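You operate a simulated robot arm through the tools that you are given. There is no shell and no other tool.

You are at the controls of a simulated robot arm. One attempt, no reset.

JOB
Sort the tested red valve by the display and clamp in the blue one.
Fine: vent to zero before you open the clamp; PASS or LEAK names the tray; tray first, then the next valve.

It is judged by the outcome, as a careful person would: the job done as asked, and still so three seconds after it is handed in. It fails if anything else is knocked over, pushed out of place, dropped, spilled or broken.

ROBOT AND FRAMES
A 5-joint arm with a three-finger gripper, fixed in place. Base frame: the origin is at the foot of the arm, x ahead of it, y to its left, z up; the work surface is at about z = 0.8. Units: m, degrees, N and s.
With the tool pointing down near the work surface it reaches from about 0.32 to 0.66 m from the base axis. Its first joint turns from -166.0 to 166.0 degrees. The tool tilts only in the upright plane through the base axis and itself; it spins freely about its own axis. Payload 1.37 kg.
The TCP is the grasp point between the finger pads, 0.016 m short of the fingertips. In the tool frame z runs along the fingers and y along their closing line. The gripper opens to 0.101 m. The gripper's body begins 0.082 m behind the TCP.
Orientation is told as [roll, pitch, yaw] about the base's x, y, z axes, in that order, counted from this pose: with the fingers straight down and closing along the base's y, the tool's x points along the base's -x, its y along +y and its z along -z.

CONTROLS
- The arm moves only by the tool step_arm. Its argument "motion" is a list of rows, each a list of 7 numbers: the shift along the tool's x, y, z in m, then the turn, a rotation vector about the tool's x, y, z in degrees, then the closure, from 0 (fully open) to 1 (shut). In form: [[dx, dy, dz, rx, ry, rz, hand], ...]. A call has 1 to 20 rows; each row shifts and turns the commanded pose from where the row before left it, along the tool's axes as they then stand. Rows are played at 5 a second. More than 0.05 m and 8.6 degrees between two rows, or a gripper value outside its range, and nothing of the call is played. Where a pose cannot be reached the arm comes as near as it can. A force on the tool above 40 N (or 10 N above the force at the start of the call, whichever is more), or a blocked arm, ends the call early, and 0.2 s more pass. The fingers move at their own pace (about 0.045 m/s each) and stop on an object; they squeeze with about 26 N. The grip force told is the motor's: it shows also when the fingers shut on nothing. Time passes only in rows, and 0.2 s behind the last, so rows that do not move let the fingers close. It gives the time, the measured TCP pose, the force on the tool (base axes), the opening and the grip force at its end, in the units of the frame above (readings bear some noise), with the torque about the TCP (base axes, N m) and any sound that the robot's microphone picked up.
- Cameras (640 x 400 px; columns grow to the right, rows downward): "scene" is fixed at [0.3995, 0.5028, 1.3733]; the picture's right is [-0.97, -0.22, 0.00], its down [-0.18, 0.80, -0.57] and it looks along [0.13, -0.55, -0.82] (base axes); focal length 223 px, centre (320, 200). "wrist" rides on the gripper at [0.072, 0.02, -0.104] in the tool frame; the picture's right is [-0.26, 0.96, 0.00], its down [-0.76, -0.21, -0.62] and it looks along [-0.60, -0.16, 0.78] (tool axes); focal length 265 px, centre (320, 200).
- capture(camera): a new picture of that camera. No time passes.
- move_column(by): slides the trunk up (or, below 0, down) by that many m; the arm rides with it, the base frame stays. It gives what a move gives, with no picture.
- pixel_to_xyz(camera, pixels): there is no depth. For up to 12 entries [column, row, z] of the newest picture of that camera ("zoom" is the newest enlarged one), the place [x, y] in the base frame at which the ray of that pixel passes the height z, good to about 0.002 m. No time passes.
- close_up(camera, box): a new picture of the part [left, top, right, bottom] of that camera's present view, enlarged. No time passes.
- sign_off(): hands the job in; it is judged then, once.

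Leave the gripper open and the arm clear of the work at the hand-in unless told otherwise.

The tools are called after "Call:" by a JSON object that holds its "fn" and its "kwargs". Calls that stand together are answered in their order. step_arm: Moves the arm, as the interface text tells. Its arguments: {"type":"object","properties":{"motion":{"type":"array"}},"required":["motion"]} The other tools are called the same way: move_column (by) slides the trunk up or down; capture (camera) takes a picture; pixel_to_xyz (camera, pixels) gives the place at which the rays of pixels pass given heights; close_up (camera, box) takes an enlarged picture of a part of a camera's view; sign_off () hands the job in.

At the start:

```text
clock: 0.0
tool_pos: [0.4835, 0.0393, 1.1019]
tool_rot: [0.0, 0.0, 0.0]
ft_force: [-0.3, 0.3, -0.3]
wrist_torque: [0.0, -0.02, 0.01]
width: 0.1003
finger_force: 0.1
trunk travel left (down, up): [-0.525, 0.065]
```

scene: 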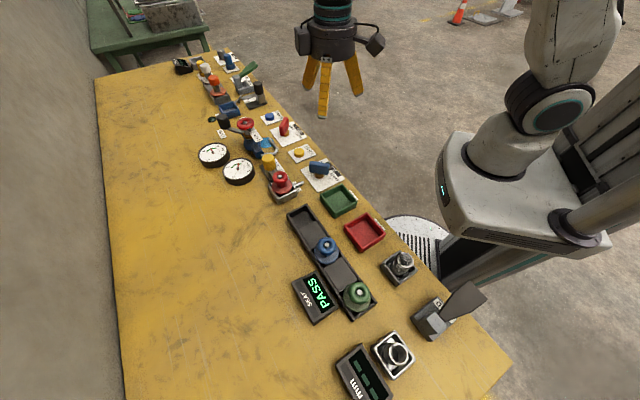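
wrist: 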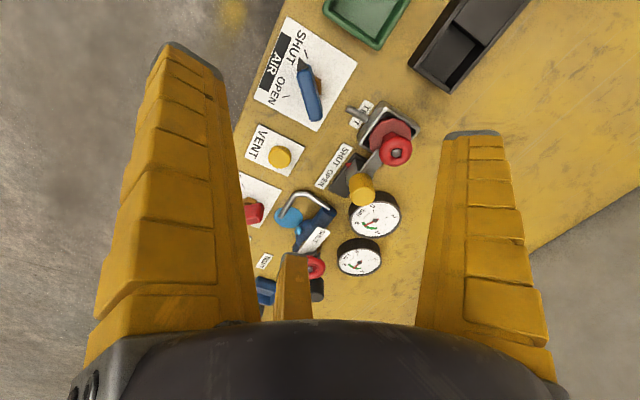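

I see a bench with a row of fittings, a display showing PASS near (318,292), green and red trays at (338,200) and (365,232), and a red valve in a clamp near (282,185). I'll enlarge several parts of the scene before moving.

Call:
{"fn": "close_up", "kwargs": {"camera": "scene", "box": [190, 100, 350, 200]}}

Call:
{"fn": "close_up", "kwargs": {"camera": "scene", "box": [260, 160, 420, 260]}}

Call:
{"fn": "close_up", "kwargs": {"camera": "scene", "box": [280, 230, 500, 400]}}

Call:
{"fn": "close_up", "kwargs": {"camera": "wrist", "box": [230, 0, 470, 310]}}

Call:
{"fn": "close_up", "kwargs": {"camera": "scene", "box": [160, 40, 290, 130]}}

```text
4.00 times, centred on (270, 150) of scene
```

zoom: 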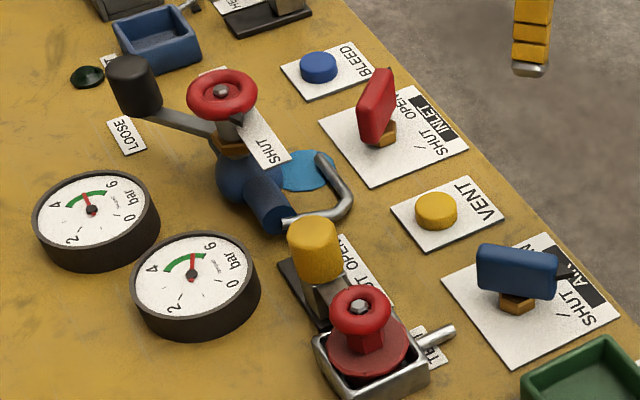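

```text
4.00 times, centred on (340, 210) of scene
```

zoom: 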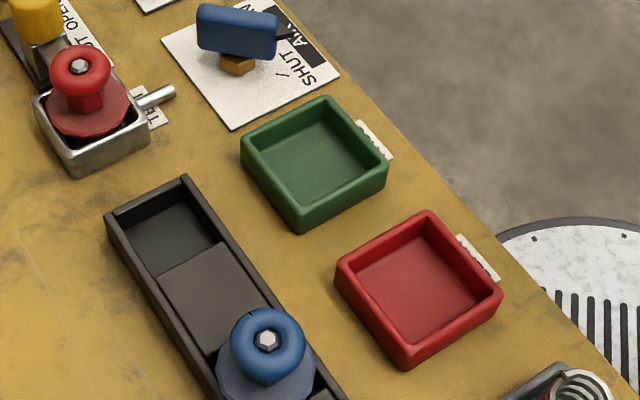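

```text
2.35 times, centred on (390, 315) of scene
```

zoom: 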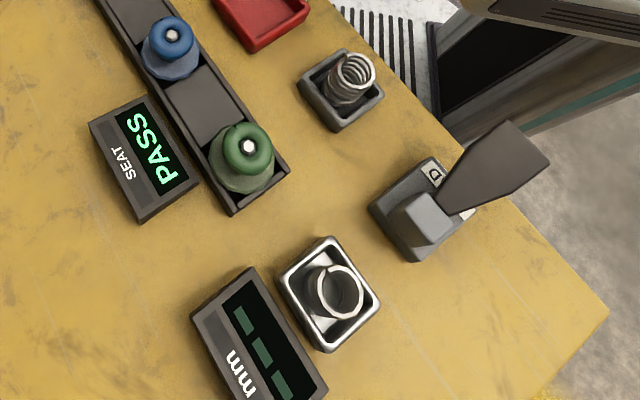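

```text
1.29 times, centred on (350, 155) of wrist
```

zoom: 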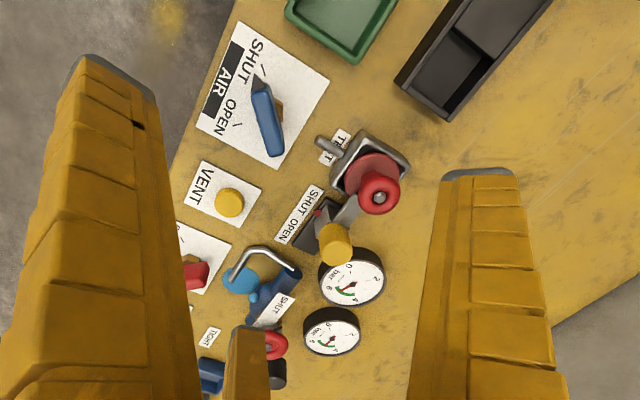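

```text
4.44 times, centred on (225, 85) of scene
```

zoom: 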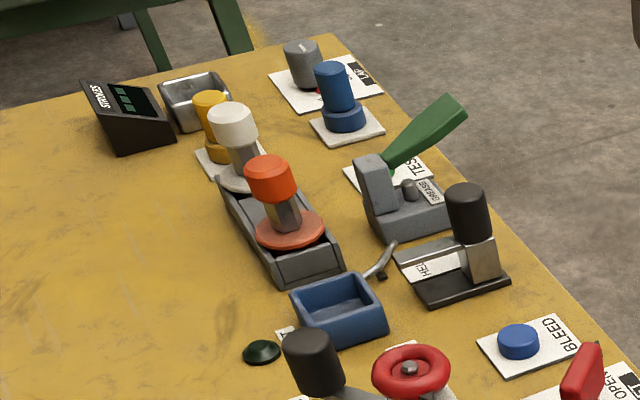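

The first station seems to have a blue AIR lever, a yellow VENT button, a yellow-knobbed clamp lever and the red valve. I need the gauge readings, the tray labels and lever marks, so I'll enlarge them further.

Call:
{"fn": "close_up", "kwargs": {"camera": "scene", "box": [195, 138, 260, 190]}}

Call:
{"fn": "close_up", "kwargs": {"camera": "scene", "box": [255, 145, 305, 205]}}

Call:
{"fn": "close_up", "kwargs": {"camera": "scene", "box": [285, 140, 350, 195]}}

Call:
{"fn": "close_up", "kwargs": {"camera": "scene", "box": [335, 180, 395, 240]}}

Call:
{"fn": "close_up", "kwargs": {"camera": "wrist", "box": [300, 90, 430, 290]}}

Call:
{"fn": "close_up", "kwargs": {"camera": "wrist", "box": [240, 0, 370, 190]}}

```text
7.69 times, centred on (228, 164) of scene
```

zoom: 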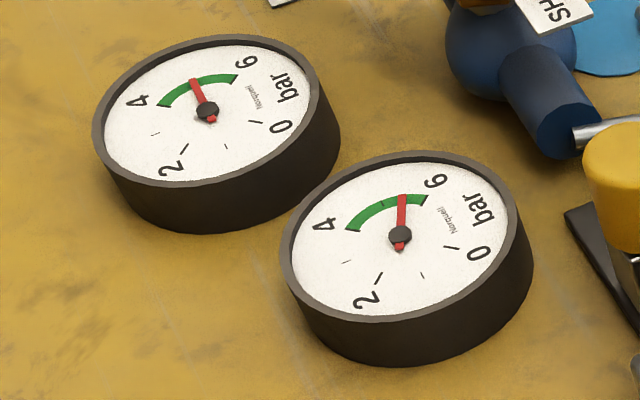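

```text
6.67 times, centred on (280, 175) of scene
```

zoom: 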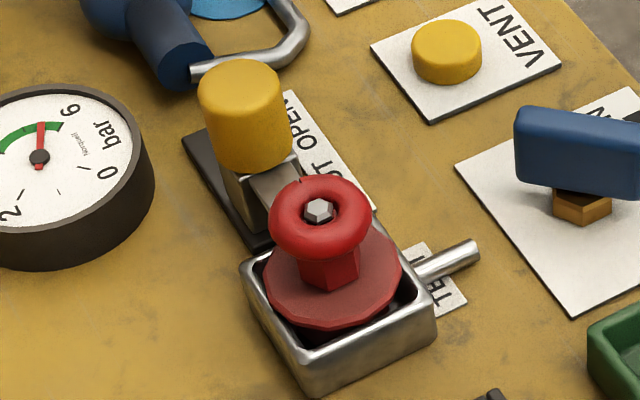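

```text
7.27 times, centred on (318, 168) of scene
```

zoom: 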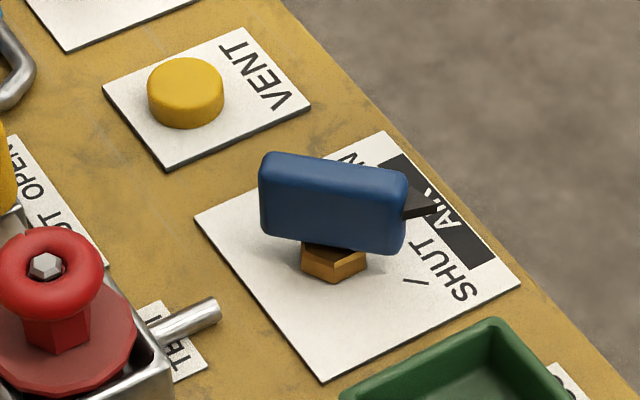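

```text
6.67 times, centred on (365, 210) of scene
```

zoom: 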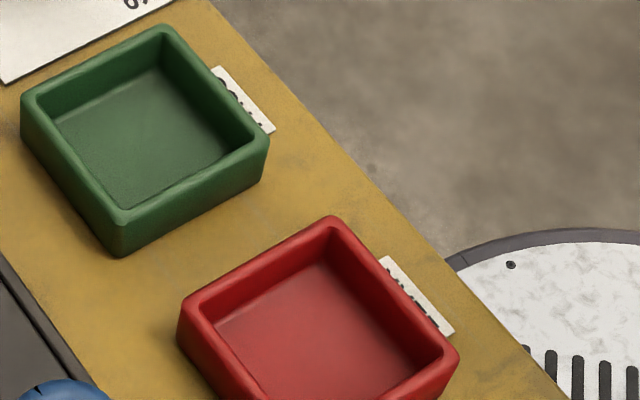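

```text
2.00 times, centred on (365, 190) of wrist
```

zoom: 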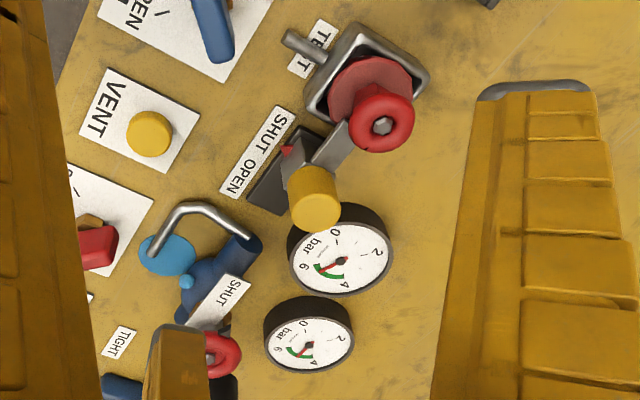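

```text
2.11 times, centred on (305, 95) of wrist
```

zoom: 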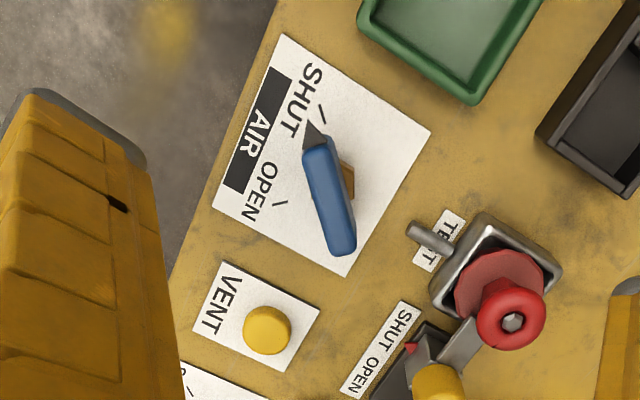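

Both gauges stand near 5.3 bar, so the nest is under pressure. The AIR lever's pointer seems to lie toward SHUT, but parallax leaves that unsure. I'll map the main points at bench height in both cameras.

Call:
{"fn": "pixel_to_xyz", "kwargs": {"camera": "scene", "pixels": [[282, 195, 0.8], [268, 163, 0.8], [299, 154, 0.8], [321, 172, 0.8], [338, 202, 0.8], [365, 233, 0.8], [326, 252, 0.8], [357, 298, 0.8], [300, 215, 0.8], [238, 172, 0.8], [214, 155, 0.8], [318, 298, 0.8]]}}

Call:
{"fn": "pixel_to_xyz", "kwargs": {"camera": "wrist", "pixels": [[390, 140, 0.8], [360, 190, 0.8], [280, 157, 0.8], [312, 95, 0.8], [365, 15, 0.8], [460, 60, 0.8], [373, 214, 0.8], [358, 256, 0.8], [300, 40, 0.8], [290, 100, 0.8], [397, 150, 0.85], [360, 190, 0.87]]}}

```text
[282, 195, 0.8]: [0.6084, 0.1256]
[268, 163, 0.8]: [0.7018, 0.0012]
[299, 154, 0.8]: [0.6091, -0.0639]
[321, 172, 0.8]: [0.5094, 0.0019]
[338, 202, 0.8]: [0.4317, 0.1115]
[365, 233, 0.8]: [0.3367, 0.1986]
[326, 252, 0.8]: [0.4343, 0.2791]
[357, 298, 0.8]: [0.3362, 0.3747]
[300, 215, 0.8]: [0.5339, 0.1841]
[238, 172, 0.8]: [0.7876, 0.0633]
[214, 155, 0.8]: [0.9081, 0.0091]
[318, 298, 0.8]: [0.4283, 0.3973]
```

```text
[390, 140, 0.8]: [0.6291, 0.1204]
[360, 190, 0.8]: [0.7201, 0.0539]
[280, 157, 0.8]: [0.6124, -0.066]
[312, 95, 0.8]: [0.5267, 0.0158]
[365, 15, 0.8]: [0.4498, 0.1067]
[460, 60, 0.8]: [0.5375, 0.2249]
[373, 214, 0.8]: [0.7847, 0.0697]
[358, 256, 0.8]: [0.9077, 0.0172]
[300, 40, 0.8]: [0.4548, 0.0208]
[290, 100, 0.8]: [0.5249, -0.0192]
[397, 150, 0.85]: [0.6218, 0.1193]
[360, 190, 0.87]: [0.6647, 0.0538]
```

The stereo match puts the yellow knob of the clamp lever near (0.67, 0.055, 0.86). The gripper in the scene view shows what seem to be three yellow fingers, so I'll enlarge it before planning any approach.

Call:
{"fn": "close_up", "kwargs": {"camera": "scene", "box": [280, 0, 400, 130]}}

Call:
{"fn": "close_up", "kwargs": {"camera": "scene", "box": [285, 195, 385, 325]}}

```text
3.08 times, centred on (340, 65) of scene
```

zoom: 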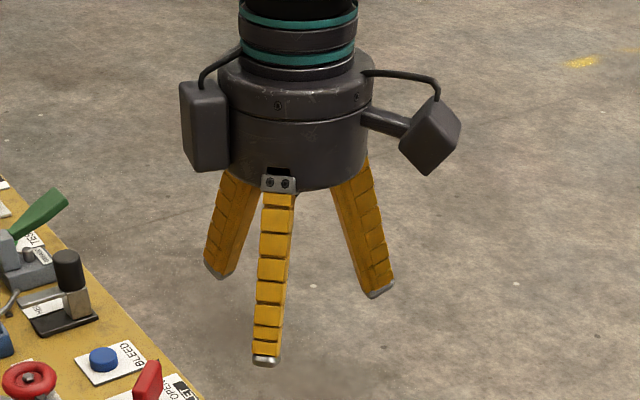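

```text
3.08 times, centred on (335, 260) of scene
```

zoom: 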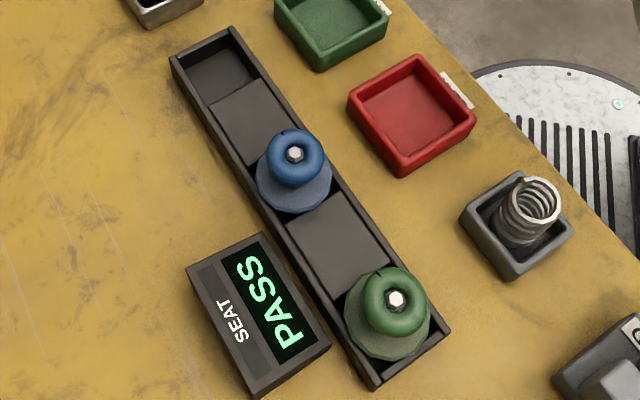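

Close up, the hand shows three jaws, so I'll keep clearance for all three. The AIR pointer and the SHUT tick are parallel in both pictures, so the air looks shut and the 5 bar is trapped. I still can't read the tray labels at (354,195) and (380,224). Next I'll move at height above the trays, turned so the wrist camera can read them.

Call:
{"fn": "step_arm", "kwargs": {"motion": [[0.0384, 0.0202, 0, 0, 0, 0, 0], [0.0384, 0.0202, 0, 0, 0, 0, 0], [0.0384, 0.0202, 0, 0, 0, 0, 0], [0.0384, 0.0202, 0, 0, 0, 0, 0], [0, 0, 0, 0, 0, -7.5, 0], [0, 0, 0, 0, 0, -7.5, 0], [0, 0, 0, 0, 0, -7.5, 0], [0, 0, 0, 0, 0, -7.5, 0], [0, 0, 0, 0, 0, -7.5, 0], [0, 0, 0, 0, 0, -7.5, 0], [0, 0, 0, 0, 0, -7.5, 0], [0, 0, 0, 0, 0, -7.5, 0]]}}

Call:
{"fn": "capture", "kwargs": {"camera": "wrist"}}

Call:
{"fn": "capture", "kwargs": {"camera": "scene"}}

```text
clock: 2.6
tool_pos: [0.3309, 0.1201, 1.1014]
tool_rot: [0.0, 0.0, 60.3]
ft_force: [0.3, -0.4, 0.1]
wrist_torque: [0.0, -0.03, 0.0]
width: 0.1005
finger_force: 0.2
trunk travel left (down, up): [-0.525, 0.065]
```

```text
taken
```

wrist: 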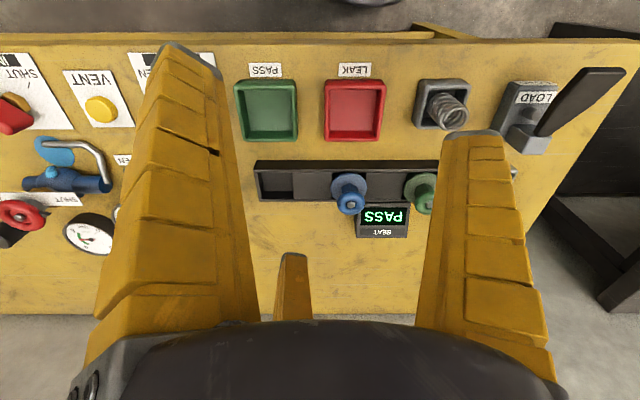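

```text
taken
```

scene: 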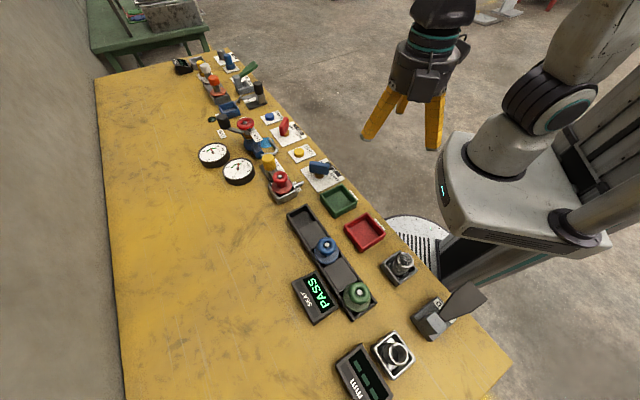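

The tray labels are now clear: the green tray reads PASS (265,70), the red one LEAK (354,70), and the SEAT display reads PASS. So the red valve belongs in the green tray. Next I'll slide along the bench to look at the AIR lever, VENT, clamp and nest from above.

Call:
{"fn": "step_arm", "kwargs": {"motion": [[0.0073, -0.0433, 0, 0, 0, 0, 0], [0.0073, -0.0433, 0, 0, 0, 0, 0], [0.0073, -0.0433, 0, 0, 0, 0, 0], [0.0073, -0.0433, 0, 0, 0, 0, 0], [0.0073, -0.0433, 0, 0, 0, 0, 0]]}}

Call:
{"fn": "capture", "kwargs": {"camera": "wrist"}}

Call:
{"fn": "close_up", "kwargs": {"camera": "wrist", "box": [190, 20, 450, 320]}}

```text
clock: 3.8
tool_pos: [0.4992, -0.0216, 1.0994]
tool_rot: [0.1, 0.1, 60.0]
ft_force: [0.0, -0.6, 0.4]
wrist_torque: [0.01, 0.03, 0.02]
width: 0.1004
finger_force: 0.0
trunk travel left (down, up): [-0.525, 0.065]
```

```text
taken
```

wrist: 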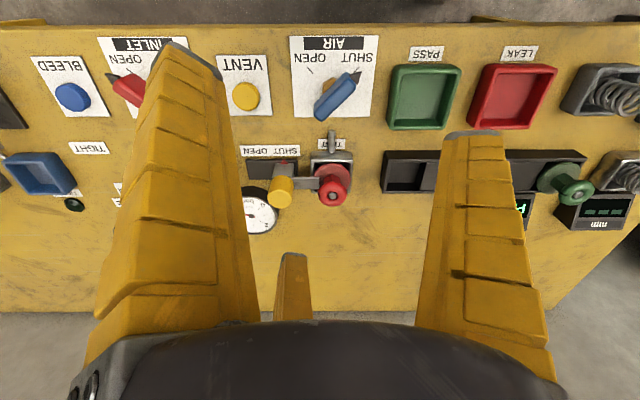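

```text
1.33 times, centred on (320, 170) of wrist
```

zoom: 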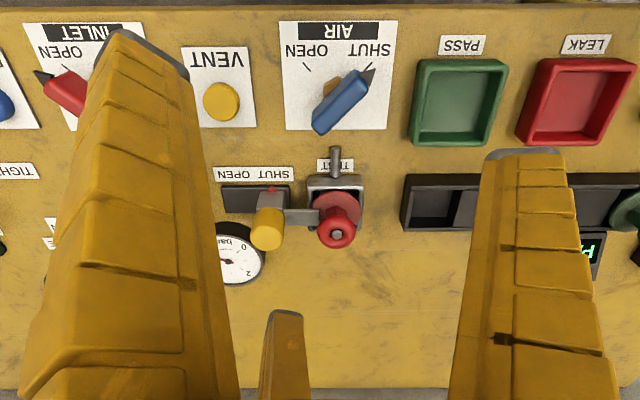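

From this side the text is upside down but clear. The AIR pointer (357,75) points at the SHUT tick. The yellow-knobbed clamp slide (281,190) is at the SHUT end of its "SHUT OPEN" plate, with its bar over the red valve (333,185). I'll enlarge the clamp and nest to understand the mechanism and take accurate points.

Call:
{"fn": "close_up", "kwargs": {"camera": "wrist", "box": [230, 125, 370, 245]}}

Call:
{"fn": "close_up", "kwargs": {"camera": "wrist", "box": [200, 40, 400, 140]}}

Call:
{"fn": "close_up", "kwargs": {"camera": "scene", "box": [255, 145, 305, 205]}}

```text
3.33 times, centred on (300, 185) of wrist
```

zoom: 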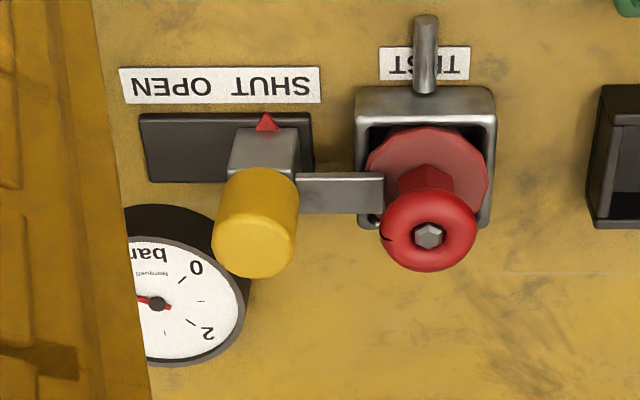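

```text
3.20 times, centred on (300, 90) of wrist
```

zoom: 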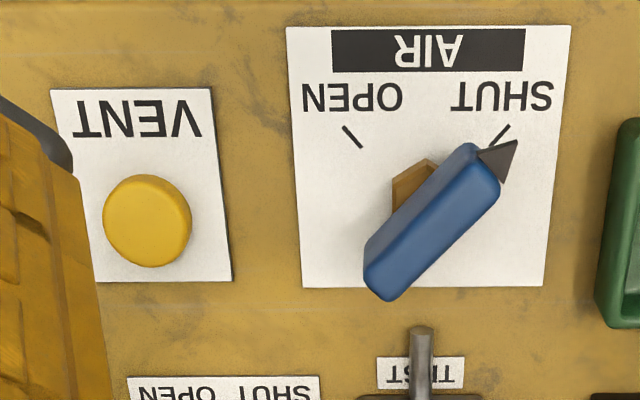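

```text
6.67 times, centred on (280, 175) of scene
```

zoom: 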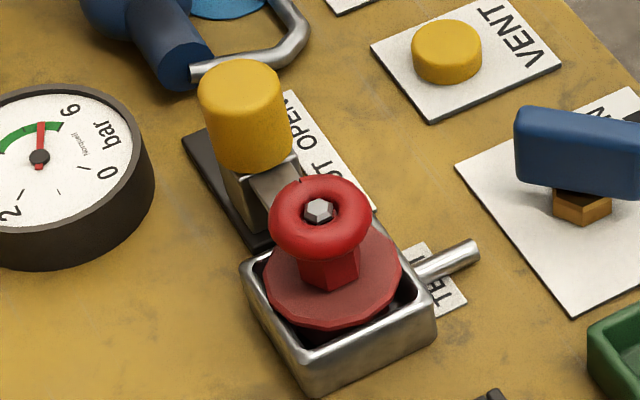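

The clamp is a slide: the carriage with the yellow knob runs along the plate from SHUT toward OPEN (left in this view) and its bar holds down the valve flange. AIR is shut. I'll triangulate the knob top, wheel hub and button using both cameras at two heights each.

Call:
{"fn": "pixel_to_xyz", "kwargs": {"camera": "wrist", "pixels": [[280.5, 197, 0.84], [280.5, 197, 0.9], [332.4, 195.8, 0.84], [332.4, 195.8, 0.9], [245.8, 97, 0.8], [245.8, 97, 0.83], [283.8, 159.5, 0.83], [283.8, 159.5, 0.8], [311.1, 152, 0.83], [351.6, 152, 0.83], [312, 193.4, 0.83], [351, 193.4, 0.83]]}}

Call:
{"fn": "pixel_to_xyz", "kwargs": {"camera": "scene", "pixels": [[268.3, 157.75, 0.84], [268.3, 157.75, 0.9], [279.7, 176.5, 0.84], [279.7, 176.5, 0.9], [299, 151, 0.8], [299, 151, 0.83], [268.45, 184.3, 0.83], [278.2, 198.7, 0.83], [296.9, 191.2, 0.83], [303, 181.5, 0.82]]}}

```text
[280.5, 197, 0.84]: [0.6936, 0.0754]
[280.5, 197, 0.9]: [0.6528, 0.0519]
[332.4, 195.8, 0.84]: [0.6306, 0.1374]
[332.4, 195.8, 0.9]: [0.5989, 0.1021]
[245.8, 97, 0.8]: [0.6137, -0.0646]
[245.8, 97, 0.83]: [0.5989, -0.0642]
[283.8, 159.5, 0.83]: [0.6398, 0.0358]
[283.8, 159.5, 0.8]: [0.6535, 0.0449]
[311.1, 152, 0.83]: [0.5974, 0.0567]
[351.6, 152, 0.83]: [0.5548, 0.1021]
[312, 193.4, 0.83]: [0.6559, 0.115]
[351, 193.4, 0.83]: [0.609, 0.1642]
```

```text
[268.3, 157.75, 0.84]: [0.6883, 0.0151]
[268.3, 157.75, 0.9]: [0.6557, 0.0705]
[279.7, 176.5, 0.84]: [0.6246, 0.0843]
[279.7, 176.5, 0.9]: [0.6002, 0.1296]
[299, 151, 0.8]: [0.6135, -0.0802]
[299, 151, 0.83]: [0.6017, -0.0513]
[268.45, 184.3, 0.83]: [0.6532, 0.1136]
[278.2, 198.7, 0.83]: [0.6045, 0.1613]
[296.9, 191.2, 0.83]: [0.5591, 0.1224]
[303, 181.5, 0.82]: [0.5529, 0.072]
```

The triangulated points are:
- VENT button top: (0.606, -0.064, 0.816)
- Knob top: (0.663, 0.058, 0.886)
- Valve hub: (0.609, 0.114, 0.880)

First I'll vent. I'll shut the fingers, move over the button at height and stop with the tips about 0.04 m above it, then check the alignment.

Call:
{"fn": "step_arm", "kwargs": {"motion": [[-0.0056, -0.038, 0, 0, 0, 0, 1], [-0.0056, -0.038, 0, 0, 0, 0, 1], [-0.0056, -0.038, 0, 0, 0, 0, 1], [0, 0, 0.045, 0, 0, 0, 1], [0, 0, 0.045, 0, 0, 0, 1], [0, 0, 0.045, 0, 0, 0, 1], [0, 0, 0.045, 0, 0, 0, 1], [0, 0, 0.045, 0, 0, 0, 1]]}}

Call:
{"fn": "capture", "kwargs": {"camera": "wrist"}}

Call:
{"fn": "capture", "kwargs": {"camera": "scene"}}

Call:
{"fn": "close_up", "kwargs": {"camera": "scene", "box": [260, 110, 340, 180]}}

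```text
clock: 5.6
tool_pos: [0.6064, -0.0625, 0.8749]
tool_rot: [0.0, 0.0, 60.1]
ft_force: [1.2, 0.1, -0.7]
wrist_torque: [0.0, 0.03, -0.02]
width: 0.0
finger_force: 25.9
trunk travel left (down, up): [-0.525, 0.065]
```

```text
taken
```

wrist: 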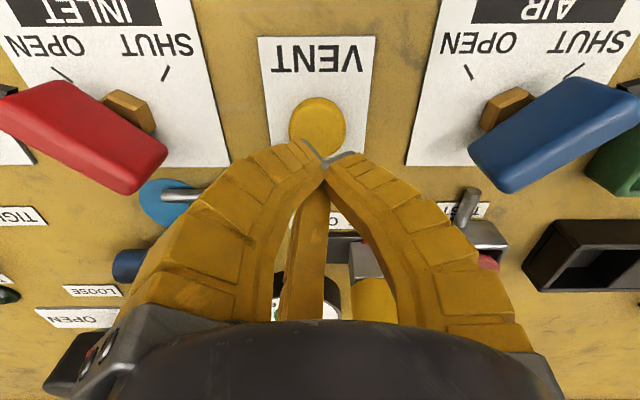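

```text
taken
```

scene: 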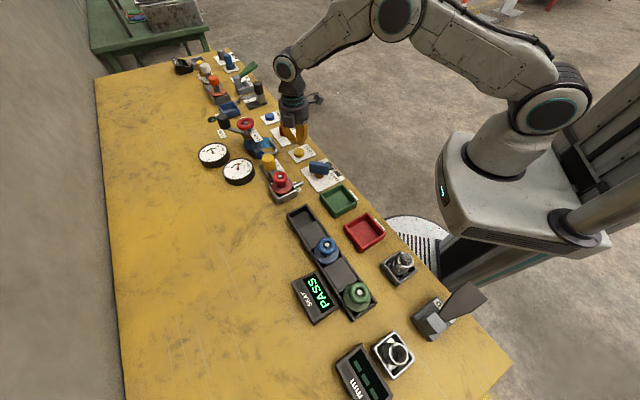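

```text
5.71 times, centred on (300, 145) of scene
```

zoom: 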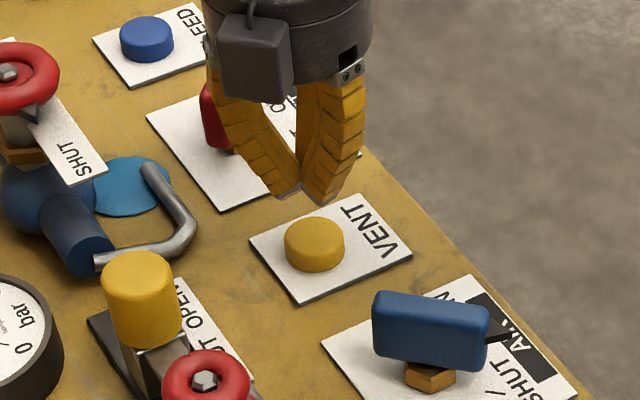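

The fingertips meet at (325,165) in the wrist view, and the button top is near (317,120). I'll compute where that ray meets the button height before pressing.

Call:
{"fn": "close_up", "kwargs": {"camera": "wrist", "box": [260, 80, 380, 180]}}

Call:
{"fn": "pixel_to_xyz", "kwargs": {"camera": "wrist", "pixels": [[317, 120, 0.816], [317, 120, 0.82], [317, 127, 0.812]]}}

Call:
{"fn": "pixel_to_xyz", "kwargs": {"camera": "scene", "pixels": [[299, 151, 0.816], [299, 151.5, 0.816], [299, 151, 0.82]]}}

```text
4.00 times, centred on (320, 130) of wrist
```

zoom: 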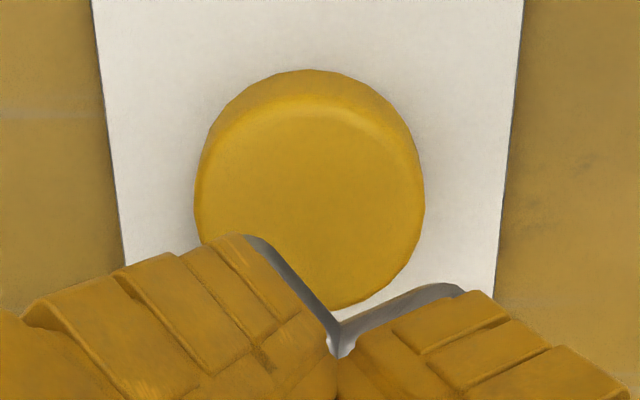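

```text
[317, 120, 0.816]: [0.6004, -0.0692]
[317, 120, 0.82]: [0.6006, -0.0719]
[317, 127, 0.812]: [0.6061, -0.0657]
```

```text
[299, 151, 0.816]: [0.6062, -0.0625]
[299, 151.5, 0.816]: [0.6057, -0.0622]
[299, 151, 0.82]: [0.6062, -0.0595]
```

The button's top face is centred near (318,132), which is almost directly below the fingertips, within about 2 mm. I'll go down to just above it, then press in small steps while watching the force.

Call:
{"fn": "step_arm", "kwargs": {"motion": [[0, 0, 0.018, 0, 0, 0, 1], [0, 0, 0.018, 0, 0, 0, 1], [0, 0, 0.003, 0, 0, 0, 1], [0, 0, 0.003, 0, 0, 0, 1], [0, 0, 0.003, 0, 0, 0, 1]]}}

Call:
{"fn": "close_up", "kwargs": {"camera": "scene", "box": [260, 110, 340, 180]}}

Call:
{"fn": "close_up", "kwargs": {"camera": "scene", "box": [195, 138, 260, 190]}}

```text
clock: 6.8
tool_pos: [0.6064, -0.0632, 0.8312]
tool_rot: [0.0, 0.0, 59.9]
ft_force: [-0.2, -0.7, 0.2]
wrist_torque: [0.01, 0.0, 0.02]
width: 0.0061
finger_force: 27.9
trunk travel left (down, up): [-0.525, 0.065]
```

```text
5.71 times, centred on (300, 145) of scene
```

zoom: 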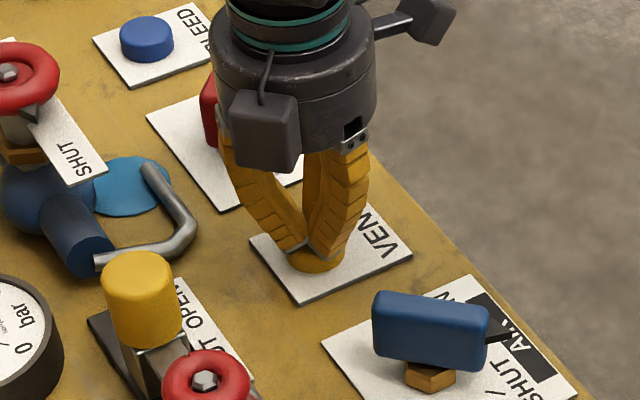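

```text
7.69 times, centred on (228, 164) of scene
```

zoom: 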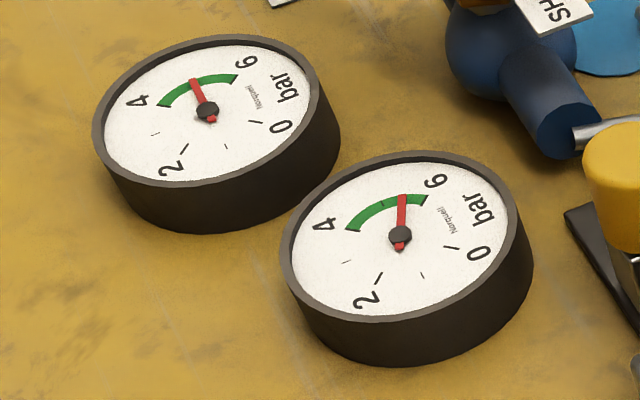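

The tips have reached the button, with no clear force yet and the gauges unchanged. I'll press on in 2 mm steps.

Call:
{"fn": "step_arm", "kwargs": {"motion": [[0, 0, 0.002, 0, 0, 0, 1], [0, 0, 0.002, 0, 0, 0, 1]]}}

Call:
{"fn": "close_up", "kwargs": {"camera": "scene", "box": [275, 125, 325, 175]}}

Call:
{"fn": "close_up", "kwargs": {"camera": "scene", "box": [195, 138, 260, 190]}}

Call:
{"fn": "capture", "kwargs": {"camera": "wrist"}}

```text
clock: 7.4
tool_pos: [0.6059, -0.0624, 0.8284]
tool_rot: [-0.1, -0.1, 60.0]
ft_force: [0.3, 0.9, 2.3]
wrist_torque: [0.0, 0.0, -0.03]
width: 0.0059
finger_force: 28.1
trunk travel left (down, up): [-0.525, 0.065]
heard: click
```

```text
8.00 times, centred on (300, 150) of scene
```

zoom: 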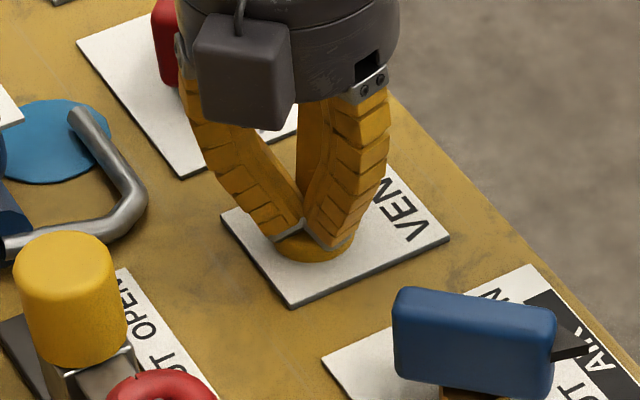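

```text
7.69 times, centred on (228, 164) of scene
```

zoom: 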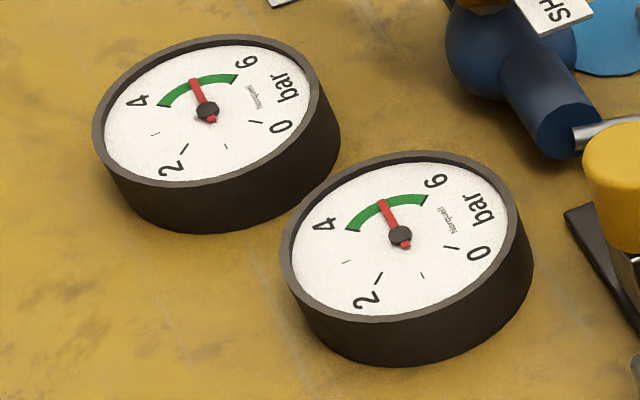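

```text
taken
```

wrist: 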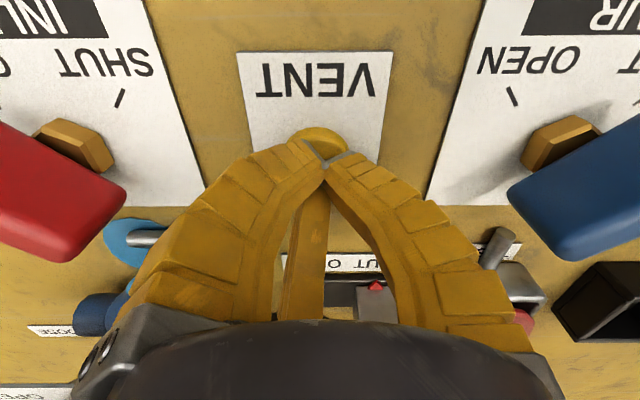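

I heard a click, and the near gauge (the right one in the close-up) has started to fall; the other hasn't moved. So this VENT serves this nest. I'll hold the button down with a slight extra press and watch the gauge.

Call:
{"fn": "step_arm", "kwargs": {"motion": [[0, 0, 0.001, 0, 0, 0, 1], [0, 0, 0, 0, 0, 0, 1], [0, 0, 0, 0, 0, 0, 1], [0, 0, 0, 0, 0, 0, 1], [0, 0, 0, 0, 0, 0, 1], [0, 0, 0, 0, 0, 0, 1], [0, 0, 0, 0, 0, 0, 1], [0, 0, 0, 0, 0, 0, 1], [0, 0, 0, 0, 0, 0, 1], [0, 0, 0, 0, 0, 0, 1]]}}

Call:
{"fn": "close_up", "kwargs": {"camera": "scene", "box": [195, 138, 260, 190]}}

```text
clock: 9.6
tool_pos: [0.6061, -0.0631, 0.8274]
tool_rot: [0.0, 0.0, 60.0]
ft_force: [1.0, -0.4, 2.5]
wrist_torque: [-0.05, 0.01, 0.0]
width: 0.0058
finger_force: 28.1
trunk travel left (down, up): [-0.525, 0.065]
```

```text
7.69 times, centred on (228, 164) of scene
```

zoom: 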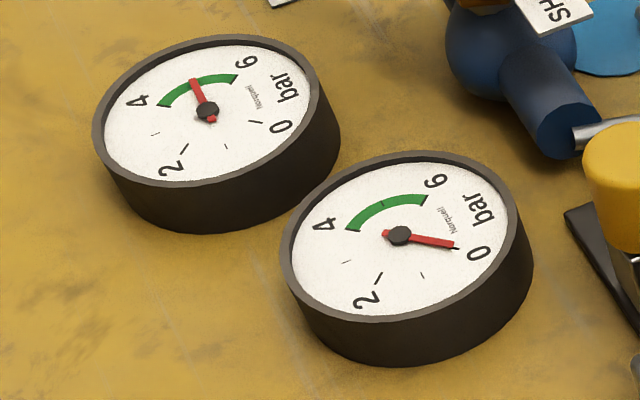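

The near gauge's needle is now almost on the 0 tick. I'll hold a further 2 s to let it finish.

Call:
{"fn": "step_arm", "kwargs": {"motion": [[0, 0, 0, 0, 0, 0, 1], [0, 0, 0, 0, 0, 0, 1], [0, 0, 0, 0, 0, 0, 1], [0, 0, 0, 0, 0, 0, 1], [0, 0, 0, 0, 0, 0, 1], [0, 0, 0, 0, 0, 0, 1], [0, 0, 0, 0, 0, 0, 1], [0, 0, 0, 0, 0, 0, 1], [0, 0, 0, 0, 0, 0, 1], [0, 0, 0, 0, 0, 0, 1]]}}

Call:
{"fn": "close_up", "kwargs": {"camera": "scene", "box": [220, 155, 256, 190]}}

```text
clock: 11.8
tool_pos: [0.6057, -0.0632, 0.8259]
tool_rot: [0.0, 0.0, 60.0]
ft_force: [0.6, 0.1, 2.5]
wrist_torque: [0.0, 0.03, -0.01]
width: 0.0059
finger_force: 28.2
trunk travel left (down, up): [-0.525, 0.065]
```

```text
11.43 times, centred on (238, 172) of scene
```

zoom: 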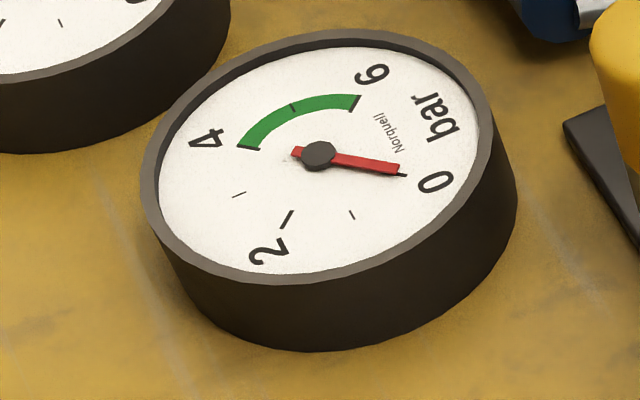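

The needle lies on the 0 tick, so the nest is vented. I'll lift off and check that it stays at zero with the button released.

Call:
{"fn": "step_arm", "kwargs": {"motion": [[0, 0, -0.01, 0, 0, 0, 1], [0, 0, -0.03, 0, 0, 0, 1], [0, 0, -0.04, 0, 0, 0, 1], [0, 0, -0.04, 0, 0, 0, 1], [0, 0, -0.04, 0, 0, 0, 1], [0, 0, 0, 0, 0, 0, 1]]}}

Call:
{"fn": "close_up", "kwargs": {"camera": "scene", "box": [220, 155, 256, 190]}}

Call:
{"fn": "capture", "kwargs": {"camera": "wrist"}}

Call:
{"fn": "capture", "kwargs": {"camera": "scene"}}

```text
clock: 13.2
tool_pos: [0.6093, -0.0618, 0.986]
tool_rot: [0.0, 0.0, 59.9]
ft_force: [-0.2, -0.3, 1.1]
wrist_torque: [-0.03, 0.01, -0.01]
width: 0.0002
finger_force: 27.8
trunk travel left (down, up): [-0.525, 0.065]
```

```text
11.43 times, centred on (238, 172) of scene
```

zoom: 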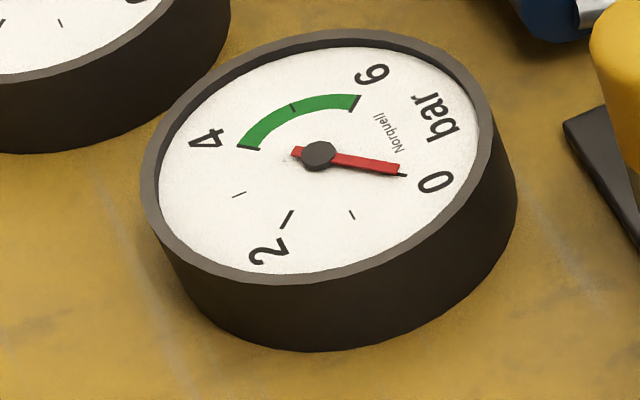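

```text
taken
```

wrist: 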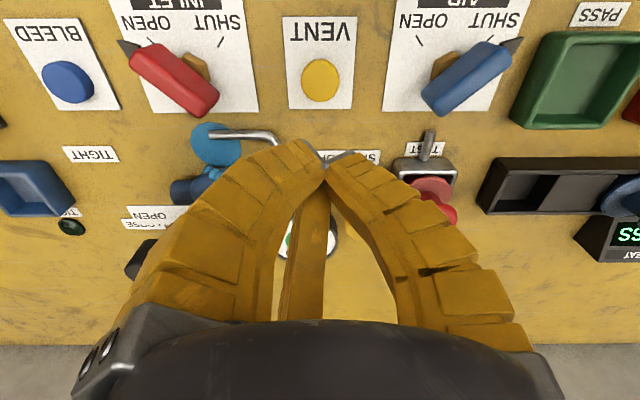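

```text
taken
```

scene: 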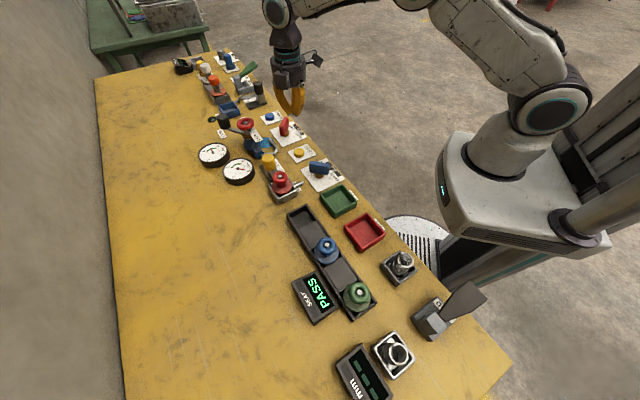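

The gauge stays at zero after release. Next I'll open the clamp by gripping the yellow knob from above and sliding it toward OPEN. First I'll turn the hand so that a gap between jaws faces the valve wheel, and move above the knob at a safe height with the hand partly open. I'll check reach there.

Call:
{"fn": "step_arm", "kwargs": {"motion": [[0, 0, 0, 0, 0, 7.6, 1], [0, 0, 0, 0, 0, 7.6, 1], [0, 0, 0, 0, 0, 7.6, 1], [0, 0, 0, 0, 0, 7.6, 1], [0, 0, 0, 0, 0, 7.6, 1], [0, 0, 0, 0, 0, 7.6, 1], [0, 0, 0, 0, 0, 7.6, 1], [0, 0, 0, 0, 0, 7.6, 1], [0, 0, 0, 0, 0, 7.6, 1], [0, 0, 0, 0, 0, 7.6, 1], [-0.0064, 0.0431, 0, 0, 0, 0, 0.8], [-0.0064, 0.0431, 0, 0, 0, 0, 0.6], [-0.0064, 0.0431, 0, 0, 0, 0, 0.4], [0, 0, 0, 0, 0, 0, 0.4], [0, 0, 0, 0, 0, 0, 0.4]]}}

Call:
{"fn": "capture", "kwargs": {"camera": "wrist"}}

Call:
{"fn": "close_up", "kwargs": {"camera": "scene", "box": [230, 60, 330, 210]}}

```text
clock: 16.4
tool_pos: [0.654, 0.0562, 0.9838]
tool_rot: [0.0, 0.0, -15.9]
ft_force: [0.5, 0.0, -0.2]
wrist_torque: [0.03, 0.01, -0.03]
width: 0.0644
finger_force: 2.0
out of reach, approached as far as the arm can: row 13
trunk travel left (down, up): [-0.525, 0.065]
```

```text
taken
```

wrist: 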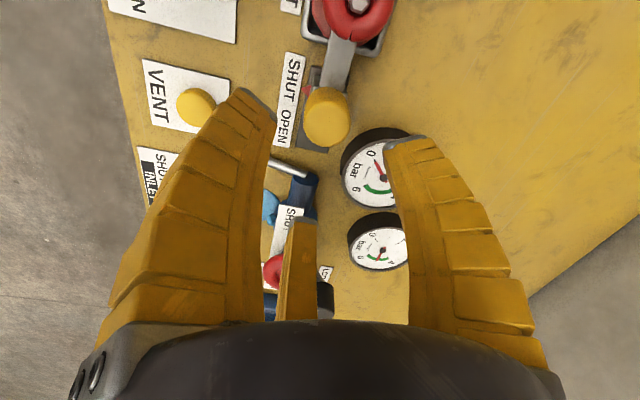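

```text
2.67 times, centred on (280, 135) of scene
```

zoom: 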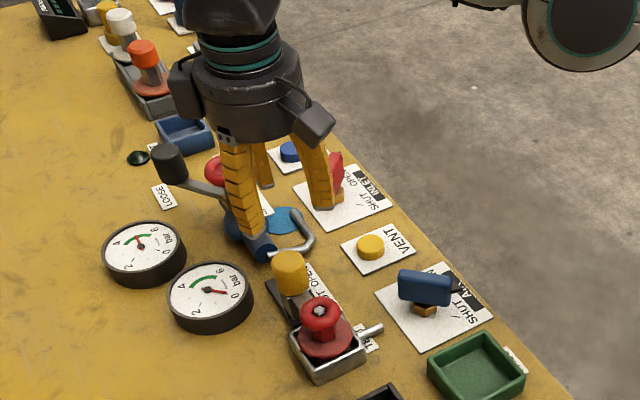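

The arm stopped at 0.654 m, which is the reach limit with the tool straight down; the knob is at 0.665 m and its open end near 0.695 m. I can tilt the tool outward or shift the trunk. I'll look at the arm's present shape to choose.

Call:
{"fn": "capture", "kwargs": {"camera": "scene"}}

```text
taken
```

scene: 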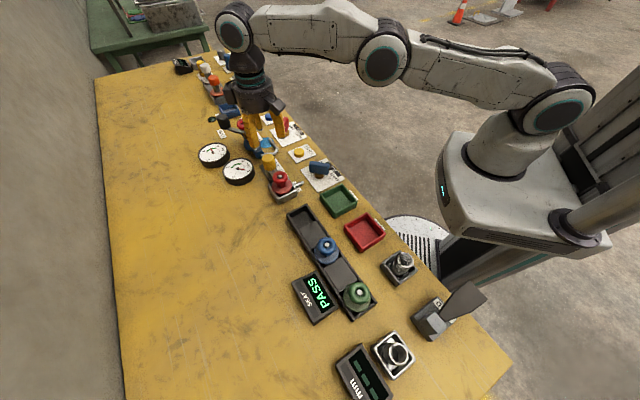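

The shoulder is at about z=1.09 and the arm is almost straight, so tilting the tool outward by about 10 degrees is the way to reach the knob. The neighbouring blue fitting and its bent pipe sit close to the OPEN end, so I'll measure them before choosing how the jaws approach.

Call:
{"fn": "close_up", "kwargs": {"camera": "wrist", "box": [240, 60, 410, 290]}}

Call:
{"fn": "close_up", "kwargs": {"camera": "scene", "box": [235, 110, 300, 200]}}

```text
1.74 times, centred on (325, 175) of wrist
```

zoom: 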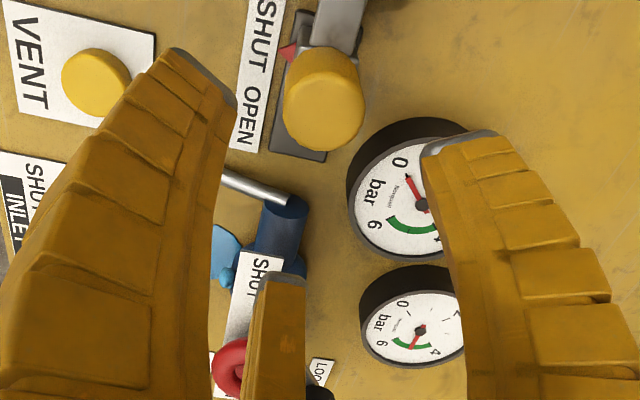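

```text
4.44 times, centred on (268, 155) of scene
```

zoom: 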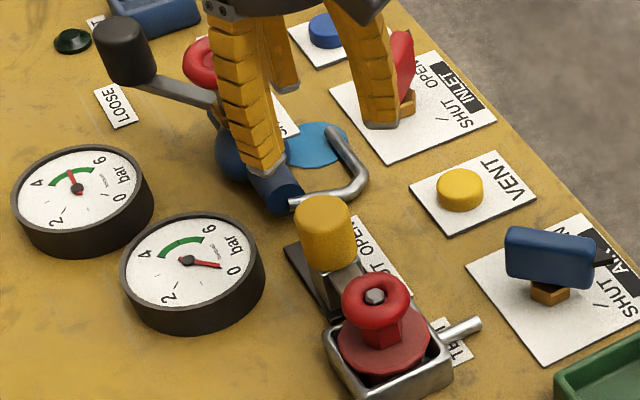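

I'll triangulate the pipe junction seen at wrist (305,175) and scene (261,156), and the knob again from this viewpoint.

Call:
{"fn": "pixel_to_xyz", "kwargs": {"camera": "wrist", "pixels": [[304.9, 175, 0.8], [304.9, 175, 0.84], [304.9, 175, 0.88], [290, 168, 0.84], [328.5, 125, 0.886], [328.5, 125, 0.86], [309, 90, 0.81], [296, 148, 0.805], [326, 153, 0.805]]}}

Call:
{"fn": "pixel_to_xyz", "kwargs": {"camera": "scene", "pixels": [[261.2, 156.1, 0.8], [261.2, 156.1, 0.84], [261.2, 156.1, 0.88], [268.5, 155, 0.886], [268.5, 155, 0.86], [262, 165, 0.805], [276, 182, 0.805]]}}

```text
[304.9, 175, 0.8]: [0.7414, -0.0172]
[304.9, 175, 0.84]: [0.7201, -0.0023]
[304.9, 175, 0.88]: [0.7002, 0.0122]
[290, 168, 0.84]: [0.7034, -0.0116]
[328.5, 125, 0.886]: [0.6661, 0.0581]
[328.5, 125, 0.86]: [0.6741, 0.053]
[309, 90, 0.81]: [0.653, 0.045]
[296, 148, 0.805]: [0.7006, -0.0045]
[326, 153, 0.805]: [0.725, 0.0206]
```

```text
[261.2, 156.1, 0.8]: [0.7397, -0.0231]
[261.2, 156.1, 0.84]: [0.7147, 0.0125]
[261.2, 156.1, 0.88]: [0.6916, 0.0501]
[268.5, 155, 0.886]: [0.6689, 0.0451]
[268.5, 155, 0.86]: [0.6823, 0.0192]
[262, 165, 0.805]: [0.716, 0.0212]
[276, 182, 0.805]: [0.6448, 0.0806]
```

The pipe lies low at about z=0.81 and 0.055 m beyond the open position, so the jaws will clear it. Now I'll turn the hand to align with the radial plane, tilt it outward by 14 degrees at this height and read the pose.

Call:
{"fn": "step_arm", "kwargs": {"motion": [[0, 0, 0, 0, 0, -7, 0.4], [0, 0, 0, 0, 0, -7, 0.4], [0, 0, 0, 0, 0, -7, 0.4], [0, 0, 0, 0, -7, 0, 0.4], [0, 0, 0, 0, -7, 0, 0.4], [0, 0, 0, 0, 0, 0, 0.4]]}}

```text
clock: 17.8
tool_pos: [0.6541, 0.0561, 0.9845]
tool_rot: [0.1, -14.0, 5.0]
ft_force: [0.0, -0.3, -0.9]
wrist_torque: [0.01, -0.03, -0.01]
width: 0.0641
finger_force: 3.2
trunk travel left (down, up): [-0.525, 0.065]
```

The tilt of 14 degrees was accepted. Now I'll move to just above the knob, with the TCP at about (0.665, 0.058, 0.925) and fingertips still above the knob top, and check the jaws around it.

Call:
{"fn": "step_arm", "kwargs": {"motion": [[0.00175, 0.0004, 0.03, 0, 0, 0, 0.4], [0.00175, 0.0004, 0.03, 0, 0, 0, 0.4], [0, 0, 0, 0, 0, 0, 0.4]]}}

Call:
{"fn": "capture", "kwargs": {"camera": "wrist"}}

Call:
{"fn": "close_up", "kwargs": {"camera": "scene", "box": [230, 90, 310, 210]}}

```text
clock: 18.6
tool_pos: [0.6639, 0.0592, 0.9262]
tool_rot: [0.2, -13.9, 5.0]
ft_force: [-0.6, 0.6, 0.5]
wrist_torque: [0.03, 0.02, 0.01]
width: 0.0642
finger_force: 2.5
trunk travel left (down, up): [-0.525, 0.065]
```

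```text
taken
```

wrist: 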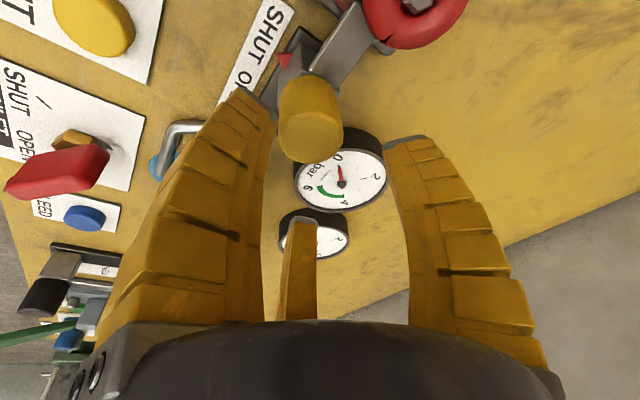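

```text
3.33 times, centred on (270, 150) of scene
```

zoom: 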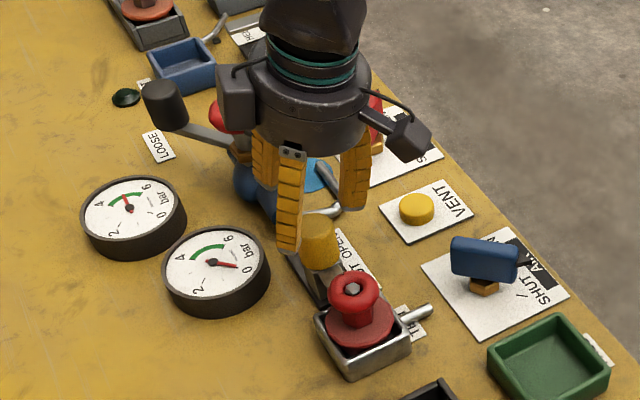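

The knob is between the jaws in the wrist view, slightly left of centre near (313,143). I'll enlarge it to find its centre more accurately.

Call:
{"fn": "close_up", "kwargs": {"camera": "wrist", "box": [230, 60, 410, 220]}}

Call:
{"fn": "pixel_to_xyz", "kwargs": {"camera": "wrist", "pixels": [[313, 145, 0.886], [313, 138, 0.886], [313, 130, 0.886]]}}

```text
2.50 times, centred on (320, 140) of wrist
```

zoom: 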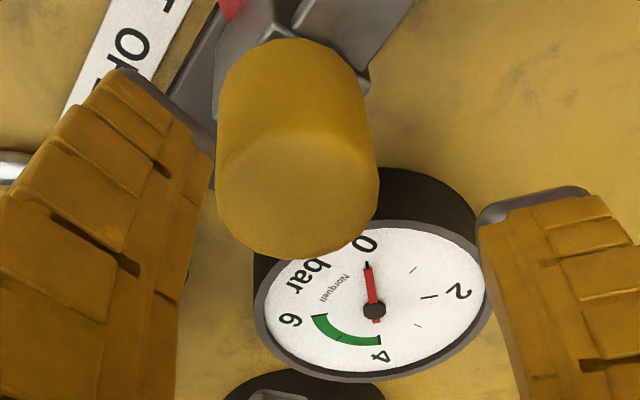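

```text
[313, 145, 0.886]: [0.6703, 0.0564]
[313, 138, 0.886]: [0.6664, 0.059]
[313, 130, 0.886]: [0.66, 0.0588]
```

The knob's top centre comes out at (0.666, 0.0575), in agreement with the earlier figure. I'll go straight down so the pads surround the knob, with the TCP at about z=0.872, keeping the hand open and watching the force.

Call:
{"fn": "step_arm", "kwargs": {"motion": [[0.00275, -0.0005, 0.013, 0, 0, 0, 0.4], [0.00275, -0.0005, 0.013, 0, 0, 0, 0.4], [0.00275, -0.0005, 0.013, 0, 0, 0, 0.4], [0.00275, -0.0005, 0.013, 0, 0, 0, 0.4], [0, 0, 0, 0, 0, 0, 0.4]]}}

Call:
{"fn": "capture", "kwargs": {"camera": "wrist"}}

Call:
{"fn": "close_up", "kwargs": {"camera": "scene", "box": [240, 110, 310, 210]}}

```text
clock: 19.8
tool_pos: [0.6677, 0.0547, 0.8729]
tool_rot: [0.1, -14.0, 5.1]
ft_force: [0.3, -0.8, 0.0]
wrist_torque: [-0.02, -0.03, -0.02]
width: 0.0638
finger_force: 1.7
trunk travel left (down, up): [-0.525, 0.065]
```

```text
taken
```

wrist: 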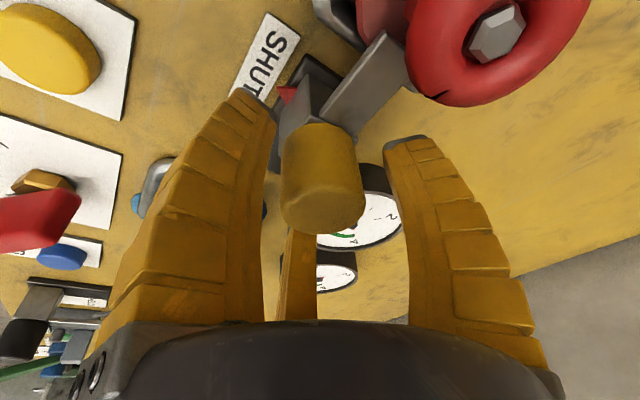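

```text
4.00 times, centred on (275, 160) of scene
```

zoom: 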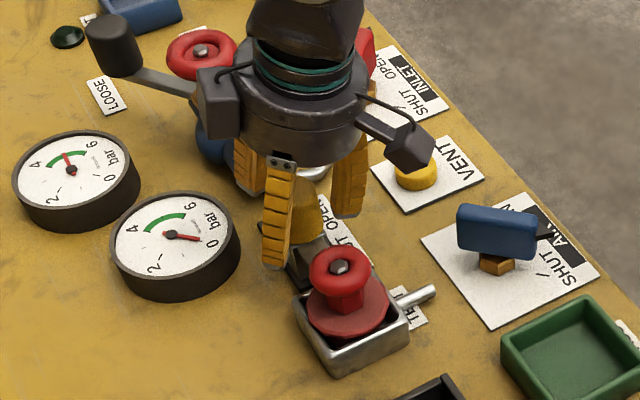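

The jaws surround the knob with no contact force. I'll close on it.

Call:
{"fn": "step_arm", "kwargs": {"motion": [[0, 0, 0, 0, 0, 0, 0.6], [0, 0, 0, 0, 0, 0, 0.8], [0, 0, 0, 0, 0, 0, 1], [0, 0, 0, 0, 0, 0, 1], [0, 0, 0, 0, 0, 0, 1]]}}

Call:
{"fn": "capture", "kwargs": {"camera": "wrist"}}

Call:
{"fn": "close_up", "kwargs": {"camera": "scene", "box": [240, 110, 310, 210]}}

```text
clock: 21.0
tool_pos: [0.6656, 0.0532, 0.873]
tool_rot: [0.1, -13.9, 4.9]
ft_force: [-10.9, -7.8, 5.3]
wrist_torque: [-0.23, 0.43, -0.01]
width: 0.0324
finger_force: 28.0
trunk travel left (down, up): [-0.525, 0.065]
```

```text
taken
```

wrist: 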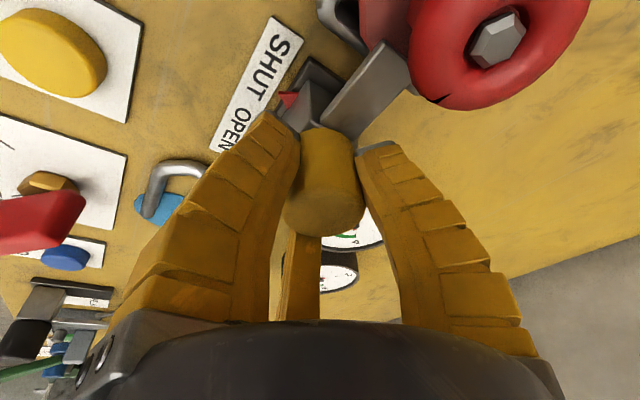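

```text
4.00 times, centred on (275, 160) of scene
```

zoom: 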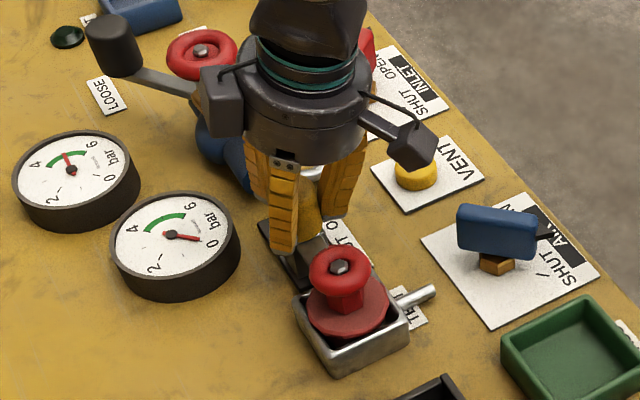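

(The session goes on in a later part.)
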